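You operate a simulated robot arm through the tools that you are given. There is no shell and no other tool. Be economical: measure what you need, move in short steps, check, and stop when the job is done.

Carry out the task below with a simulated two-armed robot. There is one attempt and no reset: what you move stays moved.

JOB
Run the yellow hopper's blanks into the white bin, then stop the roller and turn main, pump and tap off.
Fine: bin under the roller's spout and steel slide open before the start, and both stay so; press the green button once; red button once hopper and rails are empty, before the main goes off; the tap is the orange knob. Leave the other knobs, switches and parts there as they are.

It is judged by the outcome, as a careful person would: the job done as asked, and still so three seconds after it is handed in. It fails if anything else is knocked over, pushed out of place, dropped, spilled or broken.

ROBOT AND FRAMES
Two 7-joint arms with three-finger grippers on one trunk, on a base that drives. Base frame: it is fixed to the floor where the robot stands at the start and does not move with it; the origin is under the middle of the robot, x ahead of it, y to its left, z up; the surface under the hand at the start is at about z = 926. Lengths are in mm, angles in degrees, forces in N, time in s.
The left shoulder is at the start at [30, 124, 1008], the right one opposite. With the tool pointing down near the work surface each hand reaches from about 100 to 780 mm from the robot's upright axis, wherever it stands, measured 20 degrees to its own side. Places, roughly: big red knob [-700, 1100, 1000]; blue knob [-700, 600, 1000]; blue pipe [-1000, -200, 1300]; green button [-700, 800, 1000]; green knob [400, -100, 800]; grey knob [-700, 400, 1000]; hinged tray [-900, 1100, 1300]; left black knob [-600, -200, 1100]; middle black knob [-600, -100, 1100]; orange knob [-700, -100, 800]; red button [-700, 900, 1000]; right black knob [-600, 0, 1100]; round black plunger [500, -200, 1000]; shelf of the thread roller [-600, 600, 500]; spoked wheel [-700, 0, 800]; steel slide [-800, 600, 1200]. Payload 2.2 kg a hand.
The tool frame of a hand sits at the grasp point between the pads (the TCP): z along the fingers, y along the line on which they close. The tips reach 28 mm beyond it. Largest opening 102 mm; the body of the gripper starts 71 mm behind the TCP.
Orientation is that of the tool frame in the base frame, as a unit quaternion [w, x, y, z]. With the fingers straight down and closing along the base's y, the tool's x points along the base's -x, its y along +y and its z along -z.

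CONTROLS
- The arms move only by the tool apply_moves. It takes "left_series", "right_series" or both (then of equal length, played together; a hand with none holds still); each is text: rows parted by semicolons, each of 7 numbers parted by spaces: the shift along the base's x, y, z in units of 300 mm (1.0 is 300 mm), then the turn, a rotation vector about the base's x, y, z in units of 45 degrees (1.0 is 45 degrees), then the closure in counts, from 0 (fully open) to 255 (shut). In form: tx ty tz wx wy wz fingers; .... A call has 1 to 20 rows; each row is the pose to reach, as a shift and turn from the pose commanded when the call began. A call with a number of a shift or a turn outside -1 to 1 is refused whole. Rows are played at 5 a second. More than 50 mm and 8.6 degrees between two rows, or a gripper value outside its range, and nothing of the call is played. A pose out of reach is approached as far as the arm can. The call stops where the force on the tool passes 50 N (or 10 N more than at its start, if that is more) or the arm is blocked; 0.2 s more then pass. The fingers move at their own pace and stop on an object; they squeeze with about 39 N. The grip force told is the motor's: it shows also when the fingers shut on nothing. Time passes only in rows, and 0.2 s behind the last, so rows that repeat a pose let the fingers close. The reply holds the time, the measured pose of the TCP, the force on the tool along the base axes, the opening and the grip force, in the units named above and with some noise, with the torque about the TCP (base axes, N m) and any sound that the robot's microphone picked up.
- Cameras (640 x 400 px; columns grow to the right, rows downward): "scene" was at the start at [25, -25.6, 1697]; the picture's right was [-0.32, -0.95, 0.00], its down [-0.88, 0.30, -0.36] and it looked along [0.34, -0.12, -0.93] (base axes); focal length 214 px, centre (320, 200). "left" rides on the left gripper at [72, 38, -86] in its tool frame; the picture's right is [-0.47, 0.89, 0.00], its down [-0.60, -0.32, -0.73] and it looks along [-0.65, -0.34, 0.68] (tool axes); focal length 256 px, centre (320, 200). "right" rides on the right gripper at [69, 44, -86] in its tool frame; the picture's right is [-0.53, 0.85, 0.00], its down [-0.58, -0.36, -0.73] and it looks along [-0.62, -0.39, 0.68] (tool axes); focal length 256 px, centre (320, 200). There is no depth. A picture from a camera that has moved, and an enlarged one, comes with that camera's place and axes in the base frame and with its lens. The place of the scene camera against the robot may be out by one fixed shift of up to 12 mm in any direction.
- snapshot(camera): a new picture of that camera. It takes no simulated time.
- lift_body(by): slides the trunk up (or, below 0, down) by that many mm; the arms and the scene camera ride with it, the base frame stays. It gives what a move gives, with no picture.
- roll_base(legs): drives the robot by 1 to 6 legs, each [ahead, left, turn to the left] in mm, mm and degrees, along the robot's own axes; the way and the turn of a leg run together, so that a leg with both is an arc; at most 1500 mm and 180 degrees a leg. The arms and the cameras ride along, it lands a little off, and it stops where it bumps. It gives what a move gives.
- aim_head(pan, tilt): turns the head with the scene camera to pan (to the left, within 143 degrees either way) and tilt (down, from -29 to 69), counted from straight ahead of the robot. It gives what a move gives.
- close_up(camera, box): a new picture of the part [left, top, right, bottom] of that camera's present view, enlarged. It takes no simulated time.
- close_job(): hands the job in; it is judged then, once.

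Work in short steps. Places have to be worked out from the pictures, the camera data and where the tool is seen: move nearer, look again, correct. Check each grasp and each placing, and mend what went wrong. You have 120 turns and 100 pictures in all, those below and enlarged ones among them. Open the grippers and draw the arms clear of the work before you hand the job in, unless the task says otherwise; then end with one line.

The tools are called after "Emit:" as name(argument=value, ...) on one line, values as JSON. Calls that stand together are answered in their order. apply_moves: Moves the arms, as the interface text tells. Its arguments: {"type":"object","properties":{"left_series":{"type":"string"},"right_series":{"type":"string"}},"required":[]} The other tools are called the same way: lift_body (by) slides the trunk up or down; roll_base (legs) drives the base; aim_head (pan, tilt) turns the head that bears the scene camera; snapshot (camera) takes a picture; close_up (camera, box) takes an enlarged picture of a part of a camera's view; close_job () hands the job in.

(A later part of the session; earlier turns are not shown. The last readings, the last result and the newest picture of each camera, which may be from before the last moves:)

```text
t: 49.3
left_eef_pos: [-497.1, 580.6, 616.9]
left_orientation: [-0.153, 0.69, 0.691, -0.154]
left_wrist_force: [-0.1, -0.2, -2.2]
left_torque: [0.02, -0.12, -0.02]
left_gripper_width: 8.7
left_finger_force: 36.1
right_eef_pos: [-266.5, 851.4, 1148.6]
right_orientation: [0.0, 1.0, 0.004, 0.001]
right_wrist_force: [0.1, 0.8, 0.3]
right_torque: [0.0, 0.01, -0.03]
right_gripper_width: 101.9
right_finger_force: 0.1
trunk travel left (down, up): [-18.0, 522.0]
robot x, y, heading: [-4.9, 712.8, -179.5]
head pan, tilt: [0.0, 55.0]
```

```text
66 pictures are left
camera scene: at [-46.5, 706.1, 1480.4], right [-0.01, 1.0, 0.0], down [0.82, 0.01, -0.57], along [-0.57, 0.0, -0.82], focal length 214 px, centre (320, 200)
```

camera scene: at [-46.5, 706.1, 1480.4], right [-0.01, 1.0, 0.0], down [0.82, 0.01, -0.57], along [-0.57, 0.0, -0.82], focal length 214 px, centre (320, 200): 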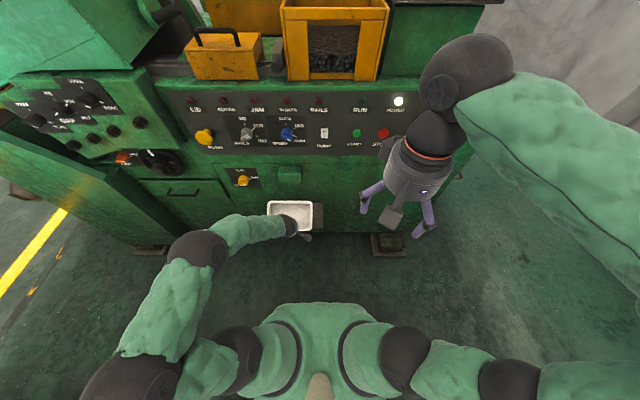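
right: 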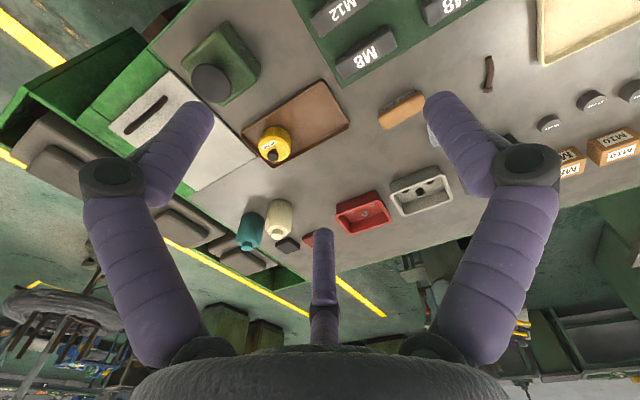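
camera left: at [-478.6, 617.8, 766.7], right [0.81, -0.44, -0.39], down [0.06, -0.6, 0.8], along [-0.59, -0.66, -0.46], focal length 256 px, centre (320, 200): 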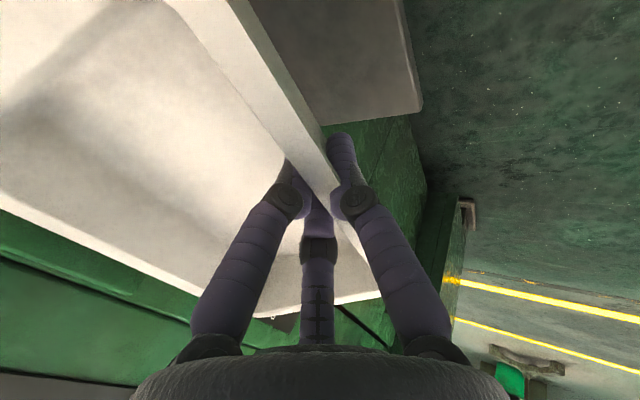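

Better triangulation puts the spout's lower front edge at (−678, z 713), which is what the bin touched; bin and spout are laterally aligned and the bin is now well below it. I roll ahead to bring the bin over the shelf.

Emit:
roll_base(legs=[[75, 0, 0]])

Emit:
close_up(camera="scene", box=[220, 170, 380, 270])

Emit:
snapshot(camera="left")

```text
t: 50.4
left_eef_pos: [-573.4, 580.3, 617.8]
left_orientation: [-0.154, 0.69, 0.691, -0.154]
left_wrist_force: [-0.5, -0.2, -2.1]
left_torque: [0.02, -0.1, -0.02]
left_gripper_width: 8.5
left_finger_force: 36.8
right_eef_pos: [-342.9, 852.1, 1147.2]
right_orientation: [0.0, 1.0, 0.004, 0.0]
right_wrist_force: [-0.7, -1.1, 0.5]
right_torque: [0.0, -0.06, 0.0]
right_gripper_width: 102.2
right_finger_force: 0.1
trunk travel left (down, up): [-18.0, 522.0]
robot x, y, heading: [-80.7, 713.7, -179.6]
head pan, tilt: [0.0, 55.0]
```

```text
4.00 times, centred on (300, 220) of scene
camera zoom: at [-122.8, 705.5, 1480.3], right [-0.01, 1.0, 0.0], down [0.82, 0.01, -0.57], along [-0.57, 0.0, -0.82], focal length 858 px, centre (400, 120)
```

zoom: 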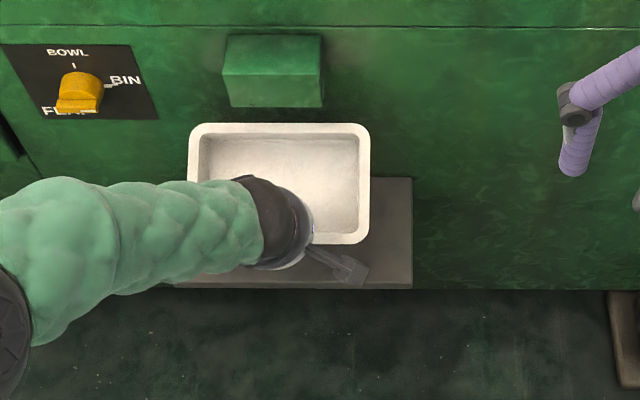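

```text
64 pictures are left
camera left: at [-503.4, 652.1, 678.7], right [0.8, -0.46, -0.38], down [0.02, -0.6, 0.8], along [-0.6, -0.65, -0.47], focal length 256 px, centre (320, 200)
```

left: 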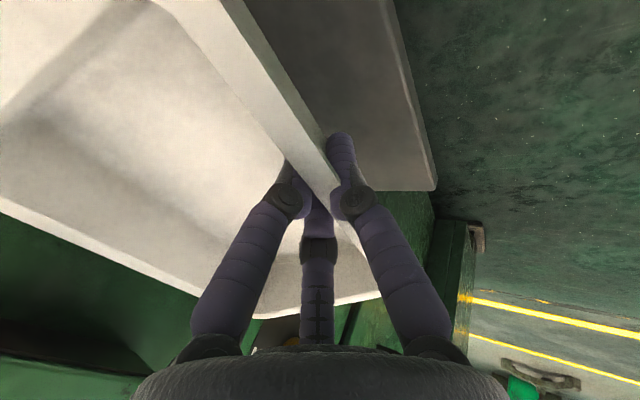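

Bin and spout are aligned. I lower the bin stepwise toward the shelf, watching for contact.

Emit:
apply_moves(left_series="0 0 -0.05 0 0 0 255;0 0 -0.1 0 0 0 255;0 0 -0.15 0 0 0 255;0 0 -0.18 0 0 0 255;0 0 -0.2 0 0 0 255;0 0 -0.22 0 0 0 255")

```text
t: 51.8
left_eef_pos: [-580.1, 579.4, 556.6]
left_orientation: [-0.151, 0.692, 0.69, -0.15]
left_wrist_force: [-0.1, 0.3, -1.9]
left_torque: [0.02, -0.14, 0.01]
left_gripper_width: 8.7
left_finger_force: 36.4
left hand out of reach, approached as far as the arm can: row 5, 6
right_eef_pos: [-341.4, 851.1, 1148.0]
right_orientation: [0.0, 1.0, 0.004, 0.001]
right_wrist_force: [1.2, 0.3, -0.5]
right_torque: [0.0, 0.0, -0.01]
right_gripper_width: 102.1
right_finger_force: 0.3
trunk travel left (down, up): [-18.0, 522.0]
robot x, y, heading: [-79.8, 713.6, -179.4]
head pan, tilt: [0.0, 55.0]
```

Still free at z 557 with the arm at its limit; I use the trunk for the last ~15 mm.

Emit:
lift_body(by=-14)

Emit:
snapshot(camera="left")

```text
t: 52.4
left_eef_pos: [-580.2, 577.8, 543.8]
left_orientation: [-0.15, 0.691, 0.69, -0.151]
left_wrist_force: [-0.2, 1.6, -2.6]
left_torque: [-0.02, -0.12, -0.05]
left_gripper_width: 8.8
left_finger_force: 36.0
right_eef_pos: [-343.5, 853.3, 1133.8]
right_orientation: [0.0, 1.0, 0.003, 0.0]
right_wrist_force: [-1.0, -0.6, -0.4]
right_torque: [-0.01, -0.01, -0.01]
right_gripper_width: 101.8
right_finger_force: 0.1
trunk travel left (down, up): [-4.0, 536.0]
robot x, y, heading: [-82.5, 714.2, -179.5]
head pan, tilt: [0.0, 55.0]
```

```text
63 pictures are left
camera left: at [-510.1, 650.5, 603.9], right [0.8, -0.47, -0.37], down [0.02, -0.6, 0.8], along [-0.59, -0.65, -0.48], focal length 256 px, centre (320, 200)
```

left: 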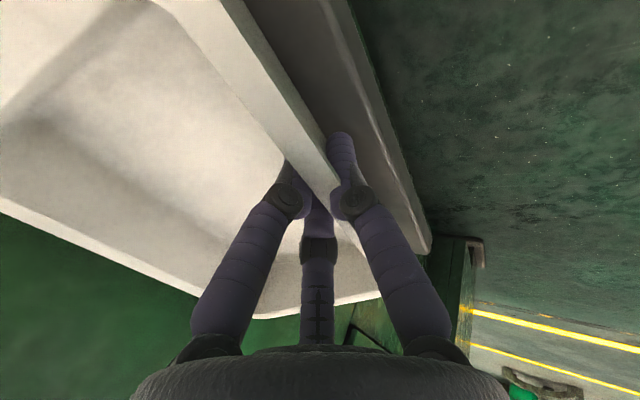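

Nearly down; I use the remaining 4 mm of trunk travel.

Emit:
lift_body(by=-4)

Emit:
apply_moves(left_series="0 0 -0.01 0 0 0 255;0 0 -0.02 0 0 0 255")

```text
t: 52.9
left_eef_pos: [-580.9, 578.6, 540.2]
left_orientation: [-0.151, 0.691, 0.691, -0.15]
left_wrist_force: [0.3, -0.6, -1.2]
left_torque: [-0.04, -0.12, -0.01]
left_gripper_width: 8.8
left_finger_force: 36.3
right_eef_pos: [-342.3, 851.4, 1130.1]
right_orientation: [0.001, 1.0, 0.003, 0.0]
right_wrist_force: [0.2, -0.2, 0.6]
right_torque: [0.02, -0.04, -0.04]
right_gripper_width: 102.0
right_finger_force: 0.1
trunk travel left (down, up): [0.0, 540.0]
robot x, y, heading: [-81.2, 716.0, -179.5]
head pan, tilt: [0.0, 55.0]
```

```text
t: 53.5
left_eef_pos: [-582.6, 578.3, 535.5]
left_orientation: [-0.15, 0.691, 0.69, -0.151]
left_wrist_force: [3.2, 0.3, 13.7]
left_torque: [-1.51, -0.05, 0.36]
left_gripper_width: 8.8
left_finger_force: 36.4
right_eef_pos: [-342.7, 853.6, 1130.0]
right_orientation: [0.0, 1.0, 0.003, 0.001]
right_wrist_force: [-0.9, -0.3, 0.8]
right_torque: [0.01, 0.02, -0.01]
right_gripper_width: 102.0
right_finger_force: 0.1
trunk travel left (down, up): [0.0, 540.0]
robot x, y, heading: [-82.1, 716.1, -179.7]
head pan, tilt: [0.0, 55.0]
```

Contact with the shelf (14 N up). I check the bin's position under the spout before releasing.

Emit:
close_up(camera="scene", box=[220, 150, 380, 250])

Emit:
snapshot(camera="left")

```text
4.00 times, centred on (300, 200) of scene
camera zoom: at [-120.4, 706.1, 1462.6], right [-0.01, 1.0, 0.0], down [0.82, 0.01, -0.57], along [-0.57, 0.0, -0.82], focal length 858 px, centre (400, 200)
```

zoom: 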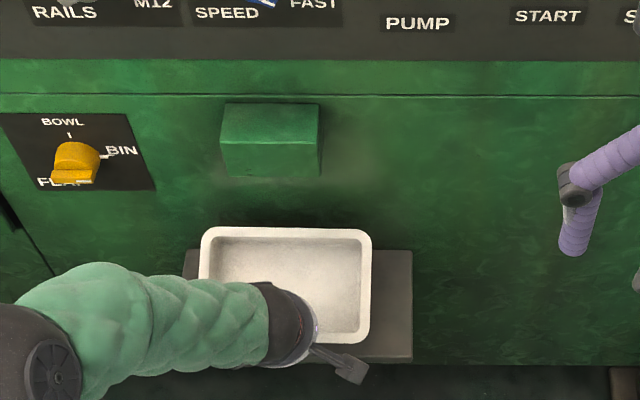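

```text
61 pictures are left
camera left: at [-511.9, 649.9, 596.1], right [0.8, -0.47, -0.37], down [0.02, -0.6, 0.8], along [-0.59, -0.65, -0.48], focal length 256 px, centre (320, 200)
```

left: 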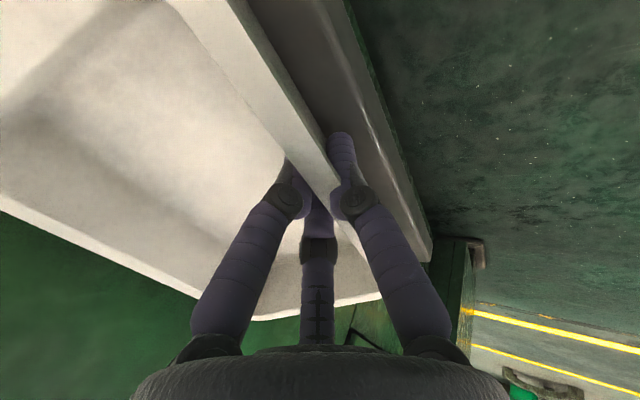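

Bin sits centred under the spout with its back against the machine. I open the fingers slightly and withdraw upward along the finger axis.

Emit:
apply_moves(left_series="0 0 0.005 0 0 0 195;0 0 0.01 0 0 0 185;0 0 0.01 0 0 0 185;0.01 0 0.04 0 0 0 175;0.03 0 0.09 0 0 0 160;0.06 0 0.16 0 0 0 160;0.13 0 0.28 0 0 0 160;0.2 0 0.4 0 0 0 160")

Emit:
close_up(camera="scene", box=[220, 150, 380, 250])

```text
t: 55.3
left_eef_pos: [-518.9, 580.2, 651.4]
left_orientation: [-0.151, 0.692, 0.69, -0.15]
left_wrist_force: [1.1, 0.1, 0.1]
left_torque: [-0.03, 0.02, 0.02]
left_gripper_width: 38.2
left_finger_force: 0.0
right_eef_pos: [-341.6, 852.4, 1131.3]
right_orientation: [0.0, 1.0, 0.004, 0.0]
right_wrist_force: [0.0, 0.4, -0.5]
right_torque: [0.01, 0.04, 0.02]
right_gripper_width: 101.9
right_finger_force: 0.1
trunk travel left (down, up): [0.0, 540.0]
robot x, y, heading: [-81.7, 712.1, -179.4]
head pan, tilt: [0.0, 55.0]
```

```text
4.00 times, centred on (300, 200) of scene
camera zoom: at [-120.8, 705.6, 1462.4], right [-0.01, 1.0, 0.0], down [0.82, 0.01, -0.57], along [-0.57, 0.0, -0.82], focal length 858 px, centre (400, 200)
```

zoom: 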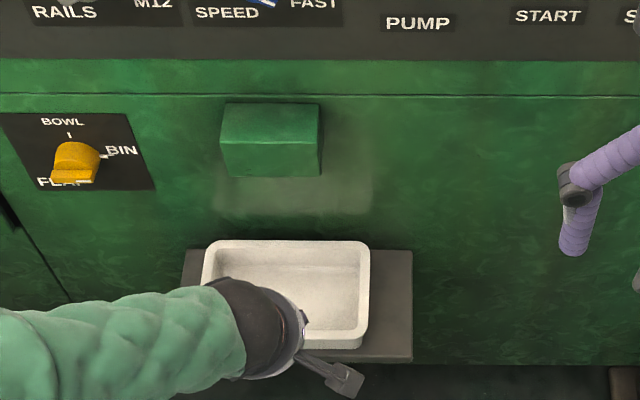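

The bin rests level, about 13 mm off the machine face. To bring it fully under the spout I close the fingers and nudge its front wall back gently.

Emit:
apply_moves(left_series="0.02 0 0 0 0 0 255;0.02 0 -0.12 0 0 0 255;0.02 0 -0.22 0 0 0 255;0.02 0 -0.32 0 0 0 255;0.02 0 -0.32 0 0 0 255")

Emit:
snapshot(camera="left")

```text
t: 56.5
left_eef_pos: [-536.0, 571.0, 576.0]
left_orientation: [-0.146, 0.694, 0.691, -0.143]
left_wrist_force: [-0.2, -0.4, 0.2]
left_torque: [-0.01, 0.01, -0.04]
left_gripper_width: 2.2
left_finger_force: 31.5
left hand out of reach, approached as far as the arm can: row 3, 4, 5
right_eef_pos: [-343.6, 852.0, 1129.2]
right_orientation: [0.0, 1.0, 0.004, 0.0]
right_wrist_force: [-0.6, 1.1, -0.6]
right_torque: [0.03, -0.01, 0.0]
right_gripper_width: 102.1
right_finger_force: 0.0
trunk travel left (down, up): [0.0, 540.0]
robot x, y, heading: [-82.2, 714.1, -179.8]
head pan, tilt: [0.0, 55.0]
```

```text
59 pictures are left
camera left: at [-466.3, 642.1, 638.6], right [0.81, -0.47, -0.36], down [0.0, -0.61, 0.8], along [-0.59, -0.64, -0.49], focal length 256 px, centre (320, 200)
```

left: 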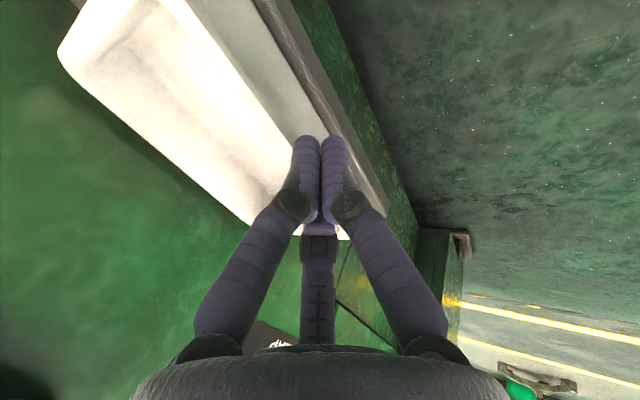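

The arm needs more extension. I lift, back the base 80 mm, and lower in front of the bin.

Emit:
apply_moves(left_series="0 0 0.1 0 0 0 255;0.02 0 0.2 0 0 0 255")

Emit:
roll_base(legs=[[-90, 0, 0]])

Emit:
apply_moves(left_series="-0.1 0.02 0 0 0 0 255;-0.2 0.03 -0.1 0 0 0 255;-0.23 0.03 -0.2 0 0 0 255;-0.23 0.03 -0.24 0 0 0 255;-0.23 0.03 -0.28 0 0 0 255")

Emit:
snapshot(camera="left")

```text
t: 57.1
left_eef_pos: [-528.4, 571.4, 636.8]
left_orientation: [-0.151, 0.691, 0.691, -0.15]
left_wrist_force: [-0.3, 0.4, -0.4]
left_torque: [0.02, -0.02, -0.01]
left_gripper_width: 2.0
left_finger_force: 32.0
right_eef_pos: [-342.5, 852.8, 1129.9]
right_orientation: [0.0, 1.0, 0.003, 0.0]
right_wrist_force: [0.4, 0.1, 0.0]
right_torque: [-0.02, 0.0, 0.0]
right_gripper_width: 102.1
right_finger_force: 0.1
trunk travel left (down, up): [0.0, 540.0]
robot x, y, heading: [-82.3, 712.6, -179.5]
head pan, tilt: [0.0, 55.0]
```

```text
t: 58.2
left_eef_pos: [-438.5, 570.6, 637.2]
left_orientation: [-0.151, 0.692, 0.69, -0.151]
left_wrist_force: [1.0, 0.5, -0.3]
left_torque: [0.0, -0.01, 0.01]
left_gripper_width: 2.0
left_finger_force: 31.6
right_eef_pos: [-251.2, 852.9, 1129.7]
right_orientation: [0.001, 1.0, 0.004, 0.0]
right_wrist_force: [0.2, 0.2, 0.0]
right_torque: [0.04, 0.03, -0.03]
right_gripper_width: 102.2
right_finger_force: 0.1
trunk travel left (down, up): [0.0, 540.0]
robot x, y, heading: [9.7, 713.5, -179.8]
head pan, tilt: [0.0, 55.0]
```

```text
t: 59.4
left_eef_pos: [-507.6, 581.0, 552.7]
left_orientation: [-0.151, 0.691, 0.691, -0.15]
left_wrist_force: [-0.4, -0.1, 0.5]
left_torque: [0.02, 0.01, -0.02]
left_gripper_width: 2.0
left_finger_force: 31.4
right_eef_pos: [-253.6, 853.0, 1129.2]
right_orientation: [0.0, 1.0, 0.004, 0.0]
right_wrist_force: [-0.5, 0.4, 0.0]
right_torque: [0.0, 0.03, 0.03]
right_gripper_width: 101.8
right_finger_force: 0.0
trunk travel left (down, up): [0.0, 540.0]
robot x, y, heading: [13.0, 716.4, -179.5]
head pan, tilt: [0.0, 55.0]
```

```text
58 pictures are left
camera left: at [-438.4, 652.6, 613.2], right [0.8, -0.47, -0.37], down [0.02, -0.6, 0.8], along [-0.59, -0.65, -0.48], focal length 256 px, centre (320, 200)
```

left: 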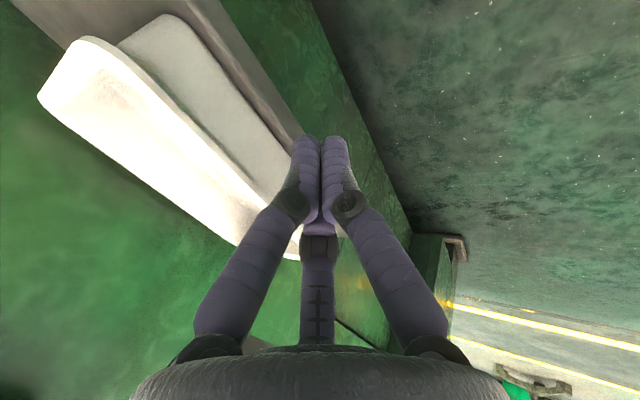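

Fingertips are in front of the wall, below the rim. I push forward in small steps.

Emit:
apply_moves(left_series="-0.06 0 0 0 0 0 255;-0.1 0 0 0 0 0 255;-0.12 0 0 0 0 0 255;-0.135 0 0 0 0 0 255")

Emit:
close_up(camera="scene", box=[220, 100, 380, 200])

```text
t: 60.4
left_eef_pos: [-548.9, 580.5, 551.6]
left_orientation: [-0.152, 0.691, 0.691, -0.15]
left_wrist_force: [0.0, -0.6, 0.5]
left_torque: [0.02, -0.02, -0.01]
left_gripper_width: 2.1
left_finger_force: 31.3
right_eef_pos: [-252.9, 852.8, 1131.1]
right_orientation: [0.0, 1.0, 0.004, 0.001]
right_wrist_force: [0.4, 1.0, -0.3]
right_torque: [0.02, 0.0, 0.02]
right_gripper_width: 101.9
right_finger_force: 0.1
trunk travel left (down, up): [0.0, 540.0]
robot x, y, heading: [11.1, 713.4, -179.6]
head pan, tilt: [0.0, 55.0]
```

```text
4.00 times, centred on (300, 150) of scene
camera zoom: at [-31.7, 706.3, 1462.4], right [-0.01, 1.0, 0.0], down [0.82, 0.01, -0.57], along [-0.57, 0.0, -0.82], focal length 858 px, centre (400, 400)
```

zoom: 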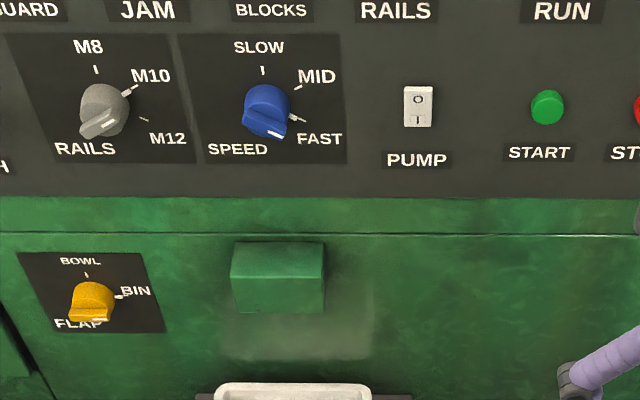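

No contact yet (rim back still ≈ −703). I continue pushing a little.

Emit:
apply_moves(left_series="-0.02 0 0 0 0 0 255;-0.04 0 0 0 0 0 255;-0.055 0 0 0 0 0 255;-0.07 0 0 0 0 0 255")

Emit:
close_up(camera="scene", box=[220, 140, 380, 240])

```text
t: 61.4
left_eef_pos: [-570.1, 580.4, 553.4]
left_orientation: [-0.151, 0.691, 0.691, -0.151]
left_wrist_force: [1.3, 0.3, -0.7]
left_torque: [0.04, 0.02, -0.02]
left_gripper_width: 2.1
left_finger_force: 31.6
right_eef_pos: [-251.5, 853.3, 1130.8]
right_orientation: [0.0, 1.0, 0.002, 0.001]
right_wrist_force: [0.0, 0.0, -0.3]
right_torque: [0.0, -0.02, 0.01]
right_gripper_width: 101.9
right_finger_force: 0.0
trunk travel left (down, up): [0.0, 540.0]
robot x, y, heading: [6.9, 711.3, -179.6]
head pan, tilt: [0.0, 55.0]
```

```text
4.00 times, centred on (300, 190) of scene
camera zoom: at [-31.6, 706.3, 1462.4], right [-0.01, 1.0, 0.0], down [0.82, 0.01, -0.57], along [-0.57, 0.0, -0.82], focal length 858 px, centre (400, 240)
```

zoom: 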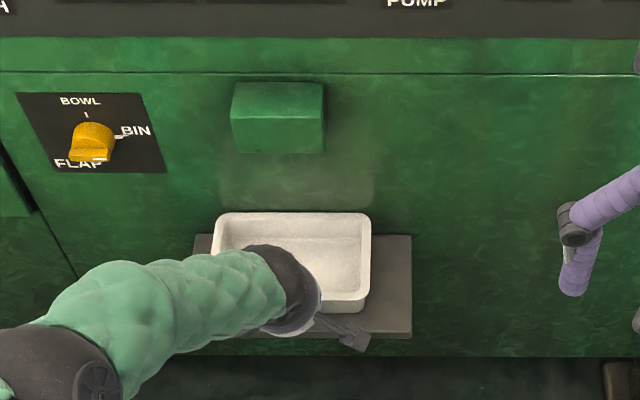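

The bin's back is now at the face. I withdraw the hand, raise the trunk and look at the slide and panel.

Emit:
apply_moves(left_series="0.1 0 0 0 0 0 255;0.2 0 0.03 0 0 0 255;0.3 0 0.1 0 0 0 255;0.3 0 0.25 0 0 0 255;0.3 0 0.4 0 0 0 255")

Emit:
lift_body(by=250)

Emit:
aim_head(pan=0, tilt=40)

Emit:
snapshot(camera="scene")

Emit:
close_up(camera="scene", box=[180, 80, 360, 190])

```text
t: 62.6
left_eef_pos: [-479.8, 580.6, 672.4]
left_orientation: [-0.151, 0.692, 0.69, -0.15]
left_wrist_force: [0.9, -0.6, -0.2]
left_torque: [0.01, 0.01, -0.02]
left_gripper_width: 2.4
left_finger_force: 31.3
right_eef_pos: [-252.8, 853.2, 1130.5]
right_orientation: [0.0, 1.0, 0.004, 0.001]
right_wrist_force: [0.5, -0.2, -0.2]
right_torque: [-0.01, 0.01, 0.0]
right_gripper_width: 101.8
right_finger_force: 0.1
trunk travel left (down, up): [0.0, 540.0]
robot x, y, heading: [9.9, 715.3, -179.5]
head pan, tilt: [0.0, 55.0]
```

```text
t: 65.2
left_eef_pos: [-480.2, 581.0, 922.5]
left_orientation: [-0.151, 0.692, 0.69, -0.15]
left_wrist_force: [0.4, -0.4, -0.5]
left_torque: [0.01, 0.0, 0.0]
left_gripper_width: 2.4
left_finger_force: 31.6
right_eef_pos: [-253.4, 853.1, 1380.0]
right_orientation: [0.0, 1.0, 0.004, -0.001]
right_wrist_force: [0.4, -0.5, 0.0]
right_torque: [0.03, 0.01, 0.01]
right_gripper_width: 102.0
right_finger_force: 0.1
trunk travel left (down, up): [-250.0, 290.0]
robot x, y, heading: [6.7, 712.7, -179.5]
head pan, tilt: [0.0, 55.0]
```

```text
t: 66.0
left_eef_pos: [-479.2, 581.8, 922.4]
left_orientation: [-0.151, 0.691, 0.691, -0.15]
left_wrist_force: [-0.5, 0.2, 0.0]
left_torque: [-0.01, 0.01, 0.03]
left_gripper_width: 1.8
left_finger_force: 31.2
right_eef_pos: [-252.8, 853.2, 1380.1]
right_orientation: [0.0, 1.0, 0.003, 0.0]
right_wrist_force: [0.0, -1.0, 0.7]
right_torque: [0.0, 0.01, 0.05]
right_gripper_width: 102.0
right_finger_force: 0.0
trunk travel left (down, up): [-250.0, 290.0]
robot x, y, heading: [5.7, 713.1, -179.5]
head pan, tilt: [0.0, 40.0]
```

```text
55 pictures are left
camera scene: at [-44.5, 706.2, 1733.0], right [-0.01, 1.0, 0.0], down [0.64, 0.0, -0.77], along [-0.77, -0.01, -0.64], focal length 214 px, centre (320, 200)
```

scene: 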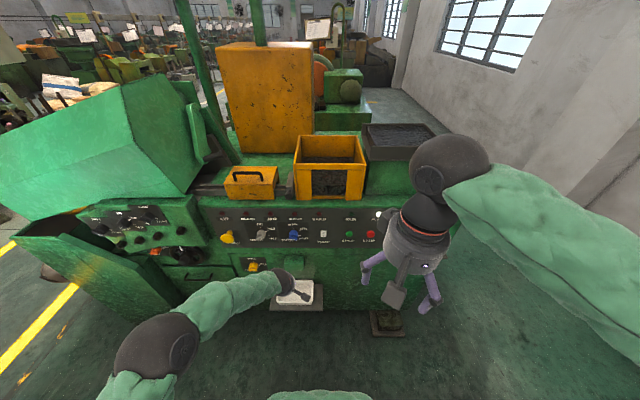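

```text
3.56 times, centred on (270, 135) of scene
camera zoom: at [-44.5, 706.2, 1733.0], right [-0.01, 1.0, 0.0], down [0.64, 0.0, -0.77], along [-0.77, -0.01, -0.64], focal length 763 px, centre (498, 431)
```

zoom: 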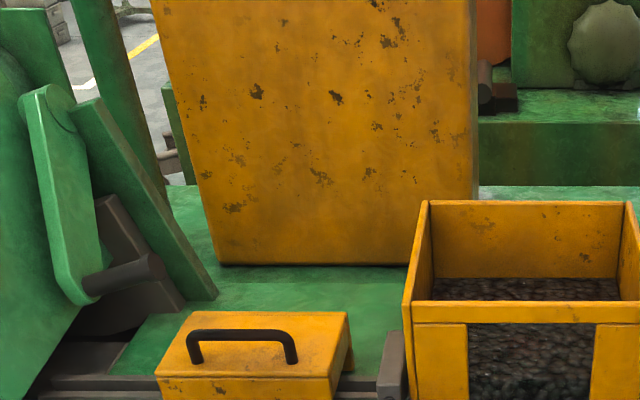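

I enlarge the slide.

Emit:
close_up(camera="scene", box=[260, 150, 324, 210])

```text
6.67 times, centred on (292, 180) of scene
camera zoom: at [-44.5, 706.2, 1733.0], right [-0.01, 1.0, 0.0], down [0.64, 0.0, -0.77], along [-0.77, -0.01, -0.64], focal length 1430 px, centre (507, 333)
```

zoom: 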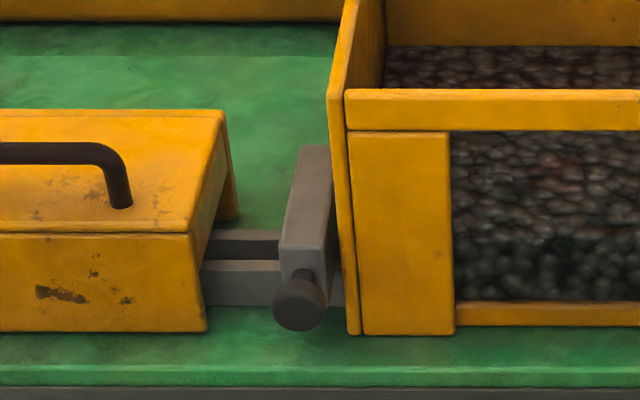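

The slide's block crosses the rails between hopper and cover (closed); its black knob triangulates to (−712, 575, 1196), so it must be pulled toward me. I raise and re-orient the left hand (closing along y, tilted 45° forward).

Emit:
apply_moves(left_series="0.03 0 0.08 -0.096 0.03 -0.137 200;0.06 0 0.16 -0.191 0.06 -0.275 200;0.1 0 0.24 -0.287 0.09 -0.412 200;0.13 0 0.32 -0.383 0.119 -0.55 140;0.16 0 0.4 -0.478 0.149 -0.687 140;0.2 0 0.48 -0.574 0.179 -0.825 140")

Emit:
apply_moves(left_series="0 0 0.08 -0.096 0.03 -0.137 140;0 0 0.16 -0.191 0.06 -0.275 140;0 0 0.24 -0.287 0.09 -0.412 140;0 0 0.32 -0.383 0.119 -0.55 140;0 0 0.4 -0.478 0.149 -0.687 140;0 0 0.48 -0.574 0.179 -0.825 140")

Emit:
snapshot(camera="left")

Emit:
snapshot(camera="scene")

```text
t: 67.4
left_eef_pos: [-420.3, 579.8, 1065.8]
left_orientation: [-0.081, 0.877, 0.374, -0.29]
left_wrist_force: [0.4, 0.3, -0.3]
left_torque: [0.04, 0.02, -0.01]
left_gripper_width: 46.2
left_finger_force: 0.1
right_eef_pos: [-250.9, 852.6, 1380.8]
right_orientation: [0.0, 1.0, 0.003, 0.001]
right_wrist_force: [-0.2, 0.3, 0.4]
right_torque: [0.04, 0.01, 0.0]
right_gripper_width: 102.2
right_finger_force: 0.0
trunk travel left (down, up): [-250.0, 290.0]
robot x, y, heading: [9.3, 714.8, -179.6]
head pan, tilt: [0.0, 40.0]
```

```text
t: 68.8
left_eef_pos: [-422.7, 581.3, 1210.3]
left_orientation: [-0.001, 0.924, -0.002, -0.383]
left_wrist_force: [-0.9, 0.1, 0.6]
left_torque: [0.0, 0.02, -0.04]
left_gripper_width: 45.9
left_finger_force: 0.0
right_eef_pos: [-253.1, 852.3, 1380.2]
right_orientation: [0.0, 1.0, 0.003, 0.0]
right_wrist_force: [0.3, -0.6, 0.3]
right_torque: [-0.01, 0.02, 0.0]
right_gripper_width: 102.0
right_finger_force: 0.1
trunk travel left (down, up): [-250.0, 290.0]
robot x, y, heading: [9.5, 712.5, -179.3]
head pan, tilt: [0.0, 40.0]
```

```text
52 pictures are left
camera left: at [-310.1, 541.6, 1219.1], right [-0.33, -0.88, 0.33], down [0.09, 0.32, 0.94], along [-0.94, 0.34, -0.02], focal length 256 px, centre (320, 200)
```

left: 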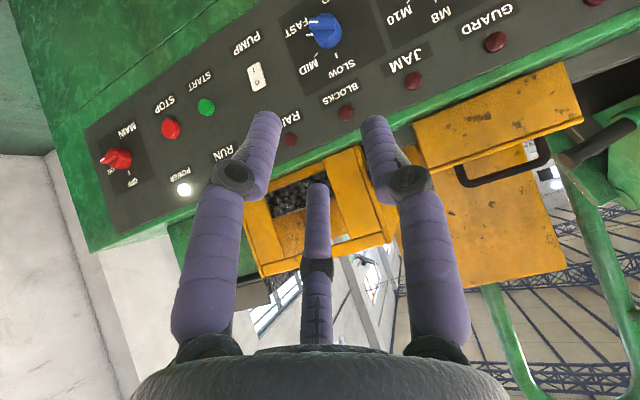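

```text
51 pictures are left
camera scene: at [-44.3, 706.0, 1733.1], right [-0.01, 1.0, 0.0], down [0.64, 0.0, -0.77], along [-0.77, -0.01, -0.64], focal length 214 px, centre (320, 200)
```

scene: 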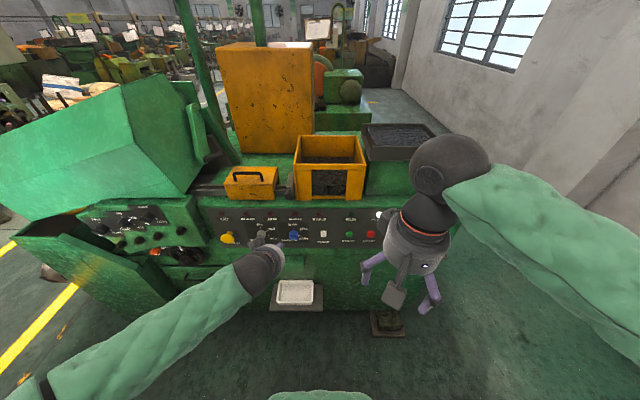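

I enlarge the scene around hand and knob for calibration.

Emit:
close_up(camera="scene", box=[230, 160, 326, 280])

Emit:
close_up(camera="left", box=[300, 90, 460, 200])

```text
3.33 times, centred on (278, 220) of scene
camera zoom: at [-44.3, 706.0, 1733.1], right [-0.01, 1.0, 0.0], down [0.64, 0.0, -0.77], along [-0.77, -0.01, -0.64], focal length 715 px, centre (460, 133)
```

zoom: 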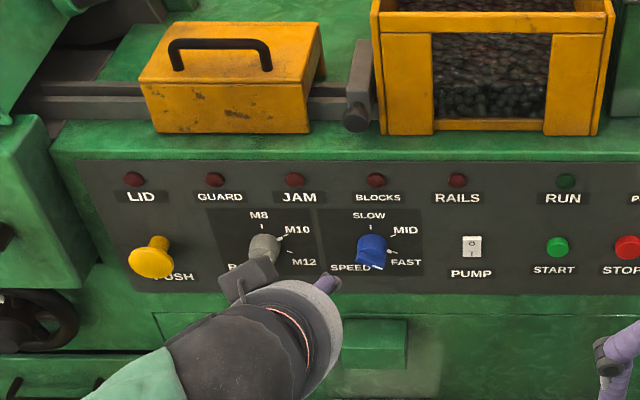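

```text
3.64 times, centred on (380, 145) of left
camera zoom: at [-310.1, 541.6, 1219.1], right [-0.33, -0.88, 0.33], down [0.09, 0.32, 0.94], along [-0.94, 0.34, -0.02], focal length 931 px, centre (102, 400)
```

zoom: 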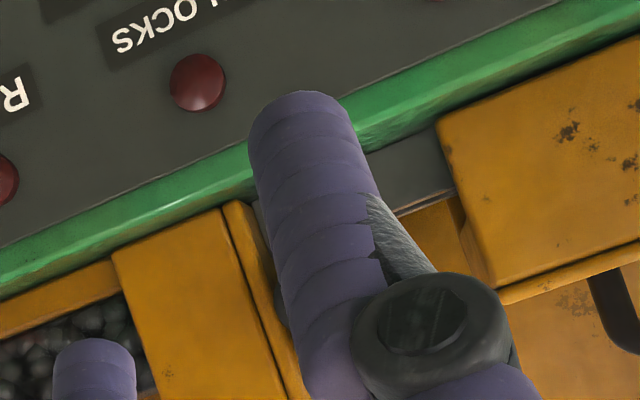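

The knob is hidden behind a finger in the hand camera. I shift the hand 45 mm to −y to expose it and locate it in the hand camera's frame.

Emit:
apply_moves(left_series="-0.1 -0.08 0 0 0 0 140;-0.2 -0.15 0 0 0 0 140")

Emit:
close_up(camera="left", box=[240, 80, 400, 200])

```text
t: 69.4
left_eef_pos: [-481.2, 535.2, 1210.7]
left_orientation: [-0.001, 0.924, -0.002, -0.382]
left_wrist_force: [-1.1, -0.2, -0.3]
left_torque: [0.02, -0.02, 0.01]
left_gripper_width: 46.0
left_finger_force: 0.0
right_eef_pos: [-253.7, 852.9, 1379.9]
right_orientation: [0.0, 1.0, 0.003, 0.001]
right_wrist_force: [-0.1, 0.7, -0.2]
right_torque: [-0.01, -0.05, -0.02]
right_gripper_width: 102.0
right_finger_force: 0.0
trunk travel left (down, up): [-250.0, 290.0]
robot x, y, heading: [10.5, 716.5, -179.7]
head pan, tilt: [0.0, 40.0]
```

```text
3.33 times, centred on (320, 140) of left
camera zoom: at [-370.5, 495.7, 1219.3], right [-0.33, -0.88, 0.33], down [0.09, 0.32, 0.94], along [-0.94, 0.34, -0.03], focal length 853 px, centre (320, 400)
```

zoom: 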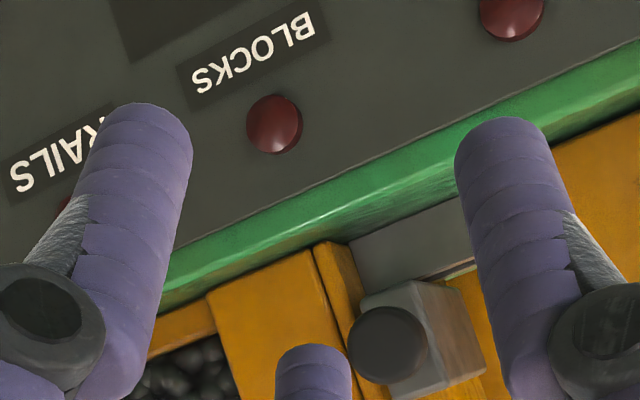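

Hand-camera fix: knob at about (−712, 583, 1197). I centre on it with fingers opened to ~56 mm and approach to x −660 first.

Emit:
apply_moves(left_series="-0.1 0.06 0 0 0 0 115;-0.24 0.12 0 0 0 0 115;-0.38 0.16 0 0 0 0 115;-0.5 0.16 -0.01 0 0 0 115;-0.6 0.16 -0.02 0 0 0 115")

Emit:
snapshot(camera="left")

Emit:
close_up(camera="scene", box=[240, 150, 340, 220])

```text
t: 70.6
left_eef_pos: [-660.8, 584.1, 1204.6]
left_orientation: [0.0, 0.924, -0.002, -0.384]
left_wrist_force: [2.3, 1.2, 0.6]
left_torque: [-0.01, 0.04, -0.09]
left_gripper_width: 56.6
left_finger_force: 0.1
right_eef_pos: [-251.3, 853.8, 1380.4]
right_orientation: [0.0, 1.0, 0.003, 0.001]
right_wrist_force: [0.9, 1.7, -0.7]
right_torque: [-0.01, -0.03, -0.04]
right_gripper_width: 101.9
right_finger_force: 0.1
trunk travel left (down, up): [-250.0, 290.0]
robot x, y, heading: [11.9, 711.7, -179.6]
head pan, tilt: [0.0, 40.0]
```

```text
47 pictures are left
camera left: at [-549.6, 544.6, 1212.9], right [-0.33, -0.88, 0.33], down [0.09, 0.32, 0.94], along [-0.94, 0.34, -0.02], focal length 256 px, centre (320, 200)
```

left: 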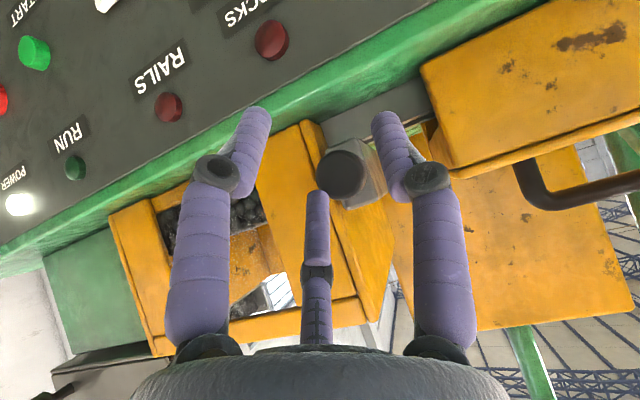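

```text
5.71 times, centred on (290, 185) of scene
camera zoom: at [-43.7, 707.0, 1733.1], right [-0.01, 1.0, 0.0], down [0.64, 0.0, -0.77], along [-0.77, -0.01, -0.64], focal length 1226 px, centre (491, 286)
```

zoom: 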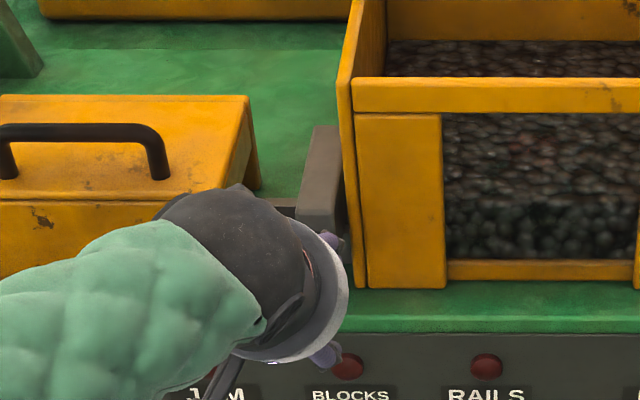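

Knob is centred between fingers (y 584, z 1199). I advance to it and close.

Emit:
apply_moves(left_series="-0.08 0 0 0 0 0 115;-0.14 0 -0.005 0 0 0 115;-0.16 0 -0.01 0 0 0 115;-0.16 0 -0.01 0 0 0 255;-0.16 0 -0.01 0 0 0 255;-0.16 0 -0.01 0 0 0 255;-0.16 0 -0.01 0 0 0 255")

Emit:
snapshot(camera="left")

```text
t: 72.2
left_eef_pos: [-707.4, 591.0, 1207.2]
left_orientation: [-0.001, 0.922, -0.003, -0.388]
left_wrist_force: [-1.7, 30.3, 30.4]
left_torque: [0.15, -0.94, 1.71]
left_gripper_width: 53.7
left_finger_force: 45.0
right_eef_pos: [-250.3, 857.9, 1379.7]
right_orientation: [0.002, 1.0, 0.004, 0.0]
right_wrist_force: [0.5, 0.5, -0.4]
right_torque: [0.02, 0.02, -0.01]
right_gripper_width: 101.7
right_finger_force: 0.1
trunk travel left (down, up): [-250.0, 290.0]
robot x, y, heading: [7.1, 710.8, -179.5]
head pan, tilt: [0.0, 40.0]
```

```text
45 pictures are left
camera left: at [-596.2, 551.2, 1214.1], right [-0.33, -0.88, 0.33], down [0.1, 0.32, 0.94], along [-0.94, 0.35, -0.01], focal length 256 px, centre (320, 200)
```

left: 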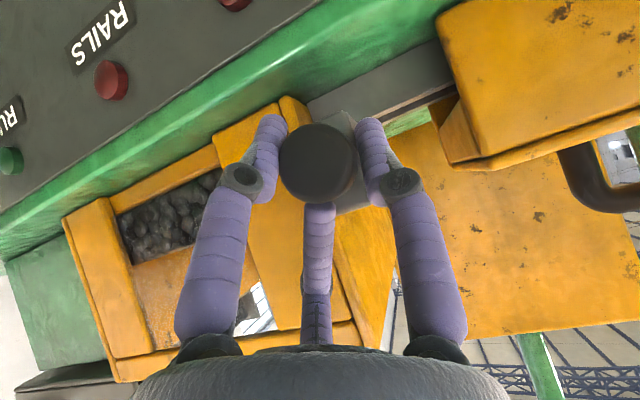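

The fingers went too deep, one against the hopper wall/block. I open at once and back off 17 mm.

Emit:
apply_moves(left_series="0 0 0 0 0 0 115;0 0 0 0 0 0 115;0.03 -0.02 0 0 0 0 115;0.056 -0.025 0 0 0 0 115;0.056 -0.025 0 0 0 0 115")

Emit:
snapshot(camera="left")

Emit:
close_up(camera="scene", box=[240, 150, 340, 220])

```text
t: 73.4
left_eef_pos: [-691.7, 575.9, 1201.3]
left_orientation: [-0.001, 0.923, -0.001, -0.384]
left_wrist_force: [0.7, -1.2, 5.2]
left_torque: [0.07, 0.04, 0.02]
left_gripper_width: 68.6
left_finger_force: 1.4
right_eef_pos: [-252.3, 852.7, 1380.7]
right_orientation: [0.0, 1.0, 0.004, 0.0]
right_wrist_force: [0.7, 0.3, 0.3]
right_torque: [-0.01, 0.05, 0.01]
right_gripper_width: 101.9
right_finger_force: 0.1
trunk travel left (down, up): [-250.0, 290.0]
robot x, y, heading: [10.2, 712.0, -179.6]
head pan, tilt: [0.0, 40.0]
```

```text
44 pictures are left
camera left: at [-580.0, 535.9, 1210.0], right [-0.33, -0.88, 0.33], down [0.09, 0.32, 0.94], along [-0.94, 0.34, -0.02], focal length 256 px, centre (320, 200)
```

left: 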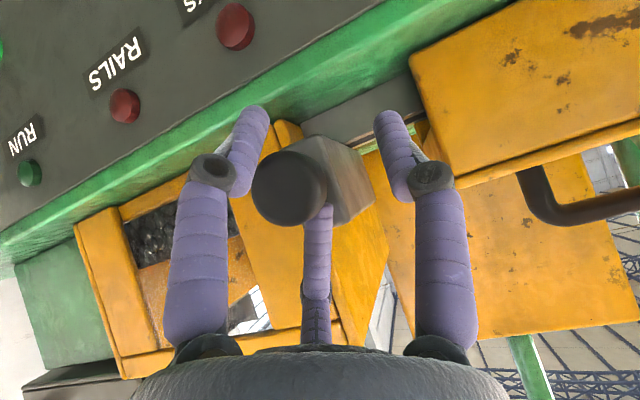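

```text
5.71 times, centred on (290, 185) of scene
camera zoom: at [-44.0, 706.0, 1733.1], right [-0.01, 1.0, 0.0], down [0.64, 0.0, -0.77], along [-0.77, -0.01, -0.64], focal length 1226 px, centre (491, 286)
```

zoom: 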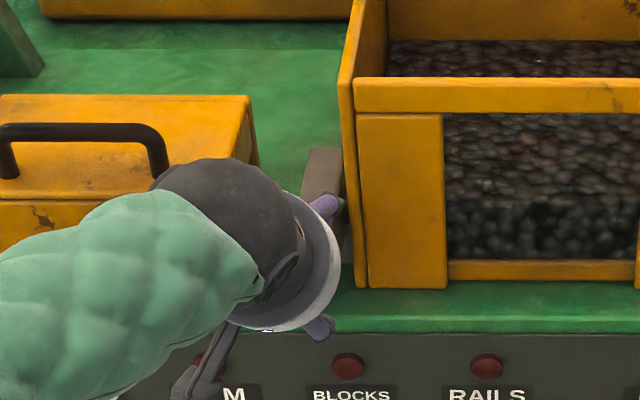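

The slide already came out about 30 mm (knob front now ≈ x −681). I recentre on the knob: back 22 mm and +8 mm in y.

Emit:
apply_moves(left_series="0.04 0.013 0.005 0 0 0 115;0.075 0.027 0.01 0 0 0 115;0.075 0.027 0.01 0 0 0 115")

Emit:
snapshot(camera="left")

```text
t: 74.2
left_eef_pos: [-669.7, 585.0, 1204.7]
left_orientation: [-0.001, 0.924, -0.002, -0.382]
left_wrist_force: [1.0, 0.4, 3.8]
left_torque: [-0.02, 0.02, -0.1]
left_gripper_width: 64.7
left_finger_force: 1.4
right_eef_pos: [-251.9, 853.2, 1380.1]
right_orientation: [0.0, 1.0, 0.004, 0.0]
right_wrist_force: [0.4, 0.1, 0.1]
right_torque: [-0.01, 0.02, 0.0]
right_gripper_width: 101.7
right_finger_force: 0.0
trunk travel left (down, up): [-250.0, 290.0]
robot x, y, heading: [7.6, 715.1, -179.4]
head pan, tilt: [0.0, 40.0]
```

```text
42 pictures are left
camera left: at [-557.6, 545.5, 1212.2], right [-0.33, -0.88, 0.33], down [0.09, 0.32, 0.94], along [-0.94, 0.34, -0.03], focal length 256 px, centre (320, 200)
```

left: 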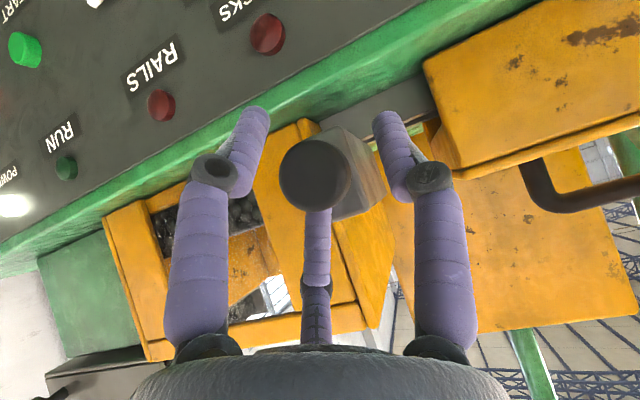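

The knob rides along with the fingers. I close on it here and pull further out in small steps.

Emit:
apply_moves(left_series="0 0 0 0 0 0 255;0 0 0 0 0 0 255;0 0 0 0 0 0 255")

Emit:
apply_moves(left_series="0.04 0 0 0 0 0 255;0.08 0 0 0 0 0 255;0.12 0 0 0 0 0 255;0.16 0 0 0 0 0 255")

Emit:
close_up(camera="scene", box=[240, 150, 340, 220])

Emit:
snapshot(camera="left")

```text
t: 75.0
left_eef_pos: [-669.4, 590.2, 1211.9]
left_orientation: [-0.001, 0.921, -0.004, -0.39]
left_wrist_force: [-0.9, 26.0, 32.2]
left_torque: [0.03, -0.13, -0.25]
left_gripper_width: 44.3
left_finger_force: 45.3
right_eef_pos: [-249.8, 858.0, 1380.4]
right_orientation: [0.003, 1.0, 0.003, -0.001]
right_wrist_force: [-0.2, -0.2, -0.2]
right_torque: [0.01, -0.04, 0.02]
right_gripper_width: 102.0
right_finger_force: 0.1
trunk travel left (down, up): [-250.0, 290.0]
robot x, y, heading: [8.5, 713.0, -179.6]
head pan, tilt: [0.0, 40.0]
```

```text
t: 75.8
left_eef_pos: [-643.7, 583.8, 1214.6]
left_orientation: [-0.005, 0.918, 0.001, -0.395]
left_wrist_force: [-12.4, 5.7, -0.2]
left_torque: [0.33, -0.84, -0.07]
left_gripper_width: 30.1
left_finger_force: 45.2
right_eef_pos: [-252.7, 852.1, 1380.4]
right_orientation: [0.001, 1.0, 0.004, -0.001]
right_wrist_force: [2.1, -0.1, 0.0]
right_torque: [0.0, 0.06, -0.02]
right_gripper_width: 102.0
right_finger_force: 0.1
trunk travel left (down, up): [-250.0, 290.0]
robot x, y, heading: [9.0, 710.9, -179.6]
head pan, tilt: [0.0, 40.0]
stopped in row 3 (left hand): the force on the tool passed its limit at 73 N (the readings are from after the stop); the commanded pose is now the measured one
```

```text
5.71 times, centred on (290, 185) of scene
camera zoom: at [-45.2, 706.5, 1732.7], right [-0.01, 1.0, 0.0], down [0.64, 0.0, -0.77], along [-0.77, -0.01, -0.64], focal length 1226 px, centre (491, 286)
```

zoom: 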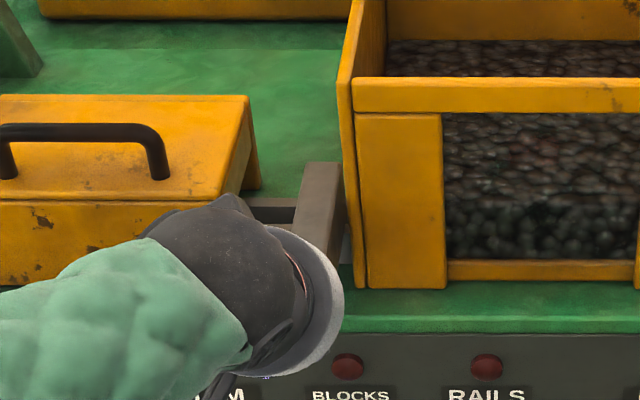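

```text
40 pictures are left
camera left: at [-532.1, 544.9, 1219.0], right [-0.32, -0.89, 0.33], down [0.12, 0.31, 0.94], along [-0.94, 0.34, 0.0], focal length 256 px, centre (320, 200)
```

left: 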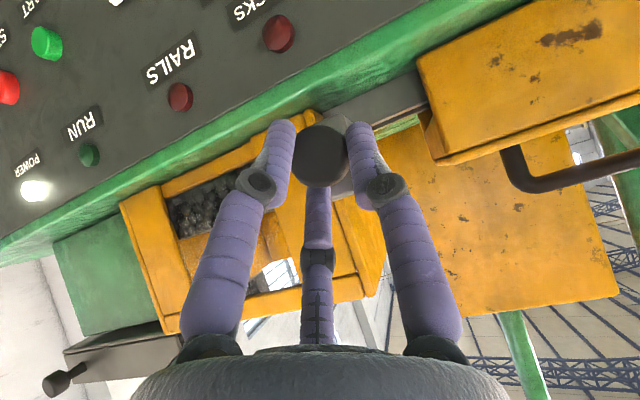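

The pull stopped at 73 N – possibly the end stop. I open, retreat and inspect the slide.

Emit:
apply_moves(left_series="0 0 0 0 0 0 100;0 0 0 0 0 0 100;0.08 0 0.02 0 0 0 100;0.2 0 0.05 0 0 0 100;0.32 -0.1 0.05 0 0 0 100;0.44 -0.25 0.05 0 0 0 100")

Emit:
close_up(camera="scene", box=[260, 150, 324, 210])

Emit:
close_up(camera="left", box=[240, 60, 400, 180])

```text
refused: row 6 steps farther than a row can; nothing moved
```

```text
6.67 times, centred on (292, 180) of scene
camera zoom: at [-45.2, 706.5, 1732.7], right [-0.01, 1.0, 0.0], down [0.64, 0.0, -0.77], along [-0.77, -0.01, -0.64], focal length 1430 px, centre (507, 333)
```

zoom: 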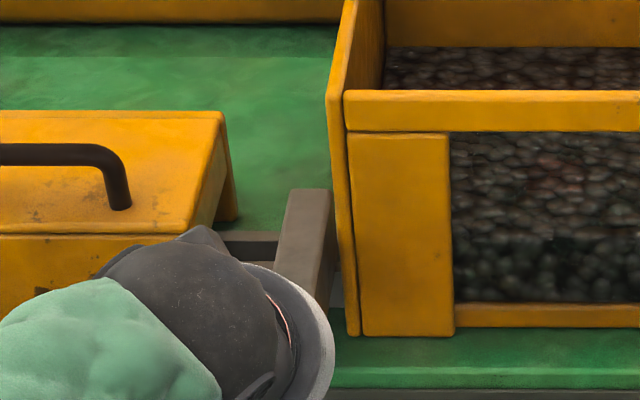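

```text
3.33 times, centred on (320, 120) of left
camera zoom: at [-532.1, 544.9, 1219.0], right [-0.32, -0.89, 0.33], down [0.12, 0.31, 0.94], along [-0.94, 0.34, 0.0], focal length 853 px, centre (320, 467)
```

zoom: 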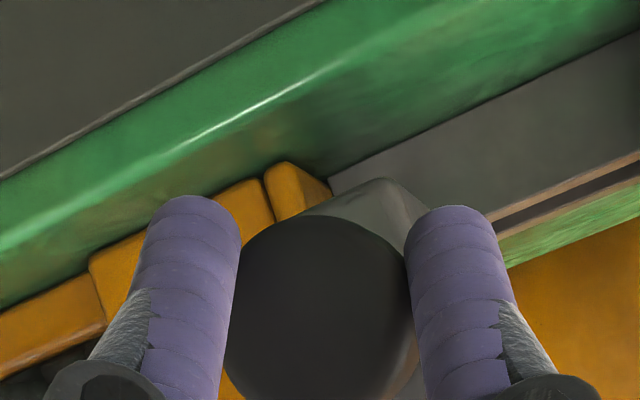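

The fingers now hold the knob squarely (30 mm). I pull slowly again to see whether it moves further.

Emit:
apply_moves(left_series="0.02 0 0 0 0 0 255;0.04 0 0 0 0 0 255;0.06 0 0 0 0 0 255;0.08 0 0 0 0 0 255;0.1 0 0 0 0 0 255;0.12 0 0 0 0 0 255")

Emit:
close_up(camera="scene", box=[260, 150, 324, 210])

```text
t: 76.4
left_eef_pos: [-641.6, 583.5, 1216.0]
left_orientation: [-0.008, 0.917, -0.001, -0.398]
left_wrist_force: [-31.2, 3.9, -8.1]
left_torque: [0.3, 0.11, -0.16]
left_gripper_width: 30.4
left_finger_force: 45.0
right_eef_pos: [-259.1, 854.7, 1379.6]
right_orientation: [0.0, 1.0, 0.002, 0.001]
right_wrist_force: [0.9, 0.0, 0.3]
right_torque: [-0.01, 0.02, 0.01]
right_gripper_width: 101.9
right_finger_force: 0.0
trunk travel left (down, up): [-250.0, 290.0]
robot x, y, heading: [3.8, 714.8, -179.7]
head pan, tilt: [0.0, 40.0]
stopped in row 3 (left hand): the force on the tool passed its limit at 51 N (the readings are from after the stop); the commanded pose is now the measured one
```

```text
6.67 times, centred on (292, 180) of scene
camera zoom: at [-52.8, 706.0, 1732.7], right [-0.01, 1.0, 0.0], down [0.65, 0.0, -0.76], along [-0.76, 0.0, -0.65], focal length 1430 px, centre (507, 333)
```

zoom: 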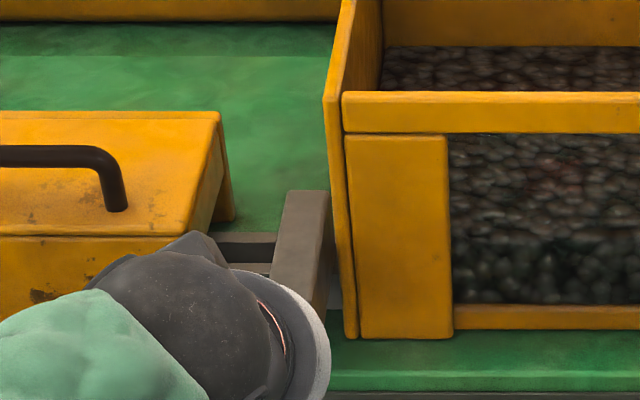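

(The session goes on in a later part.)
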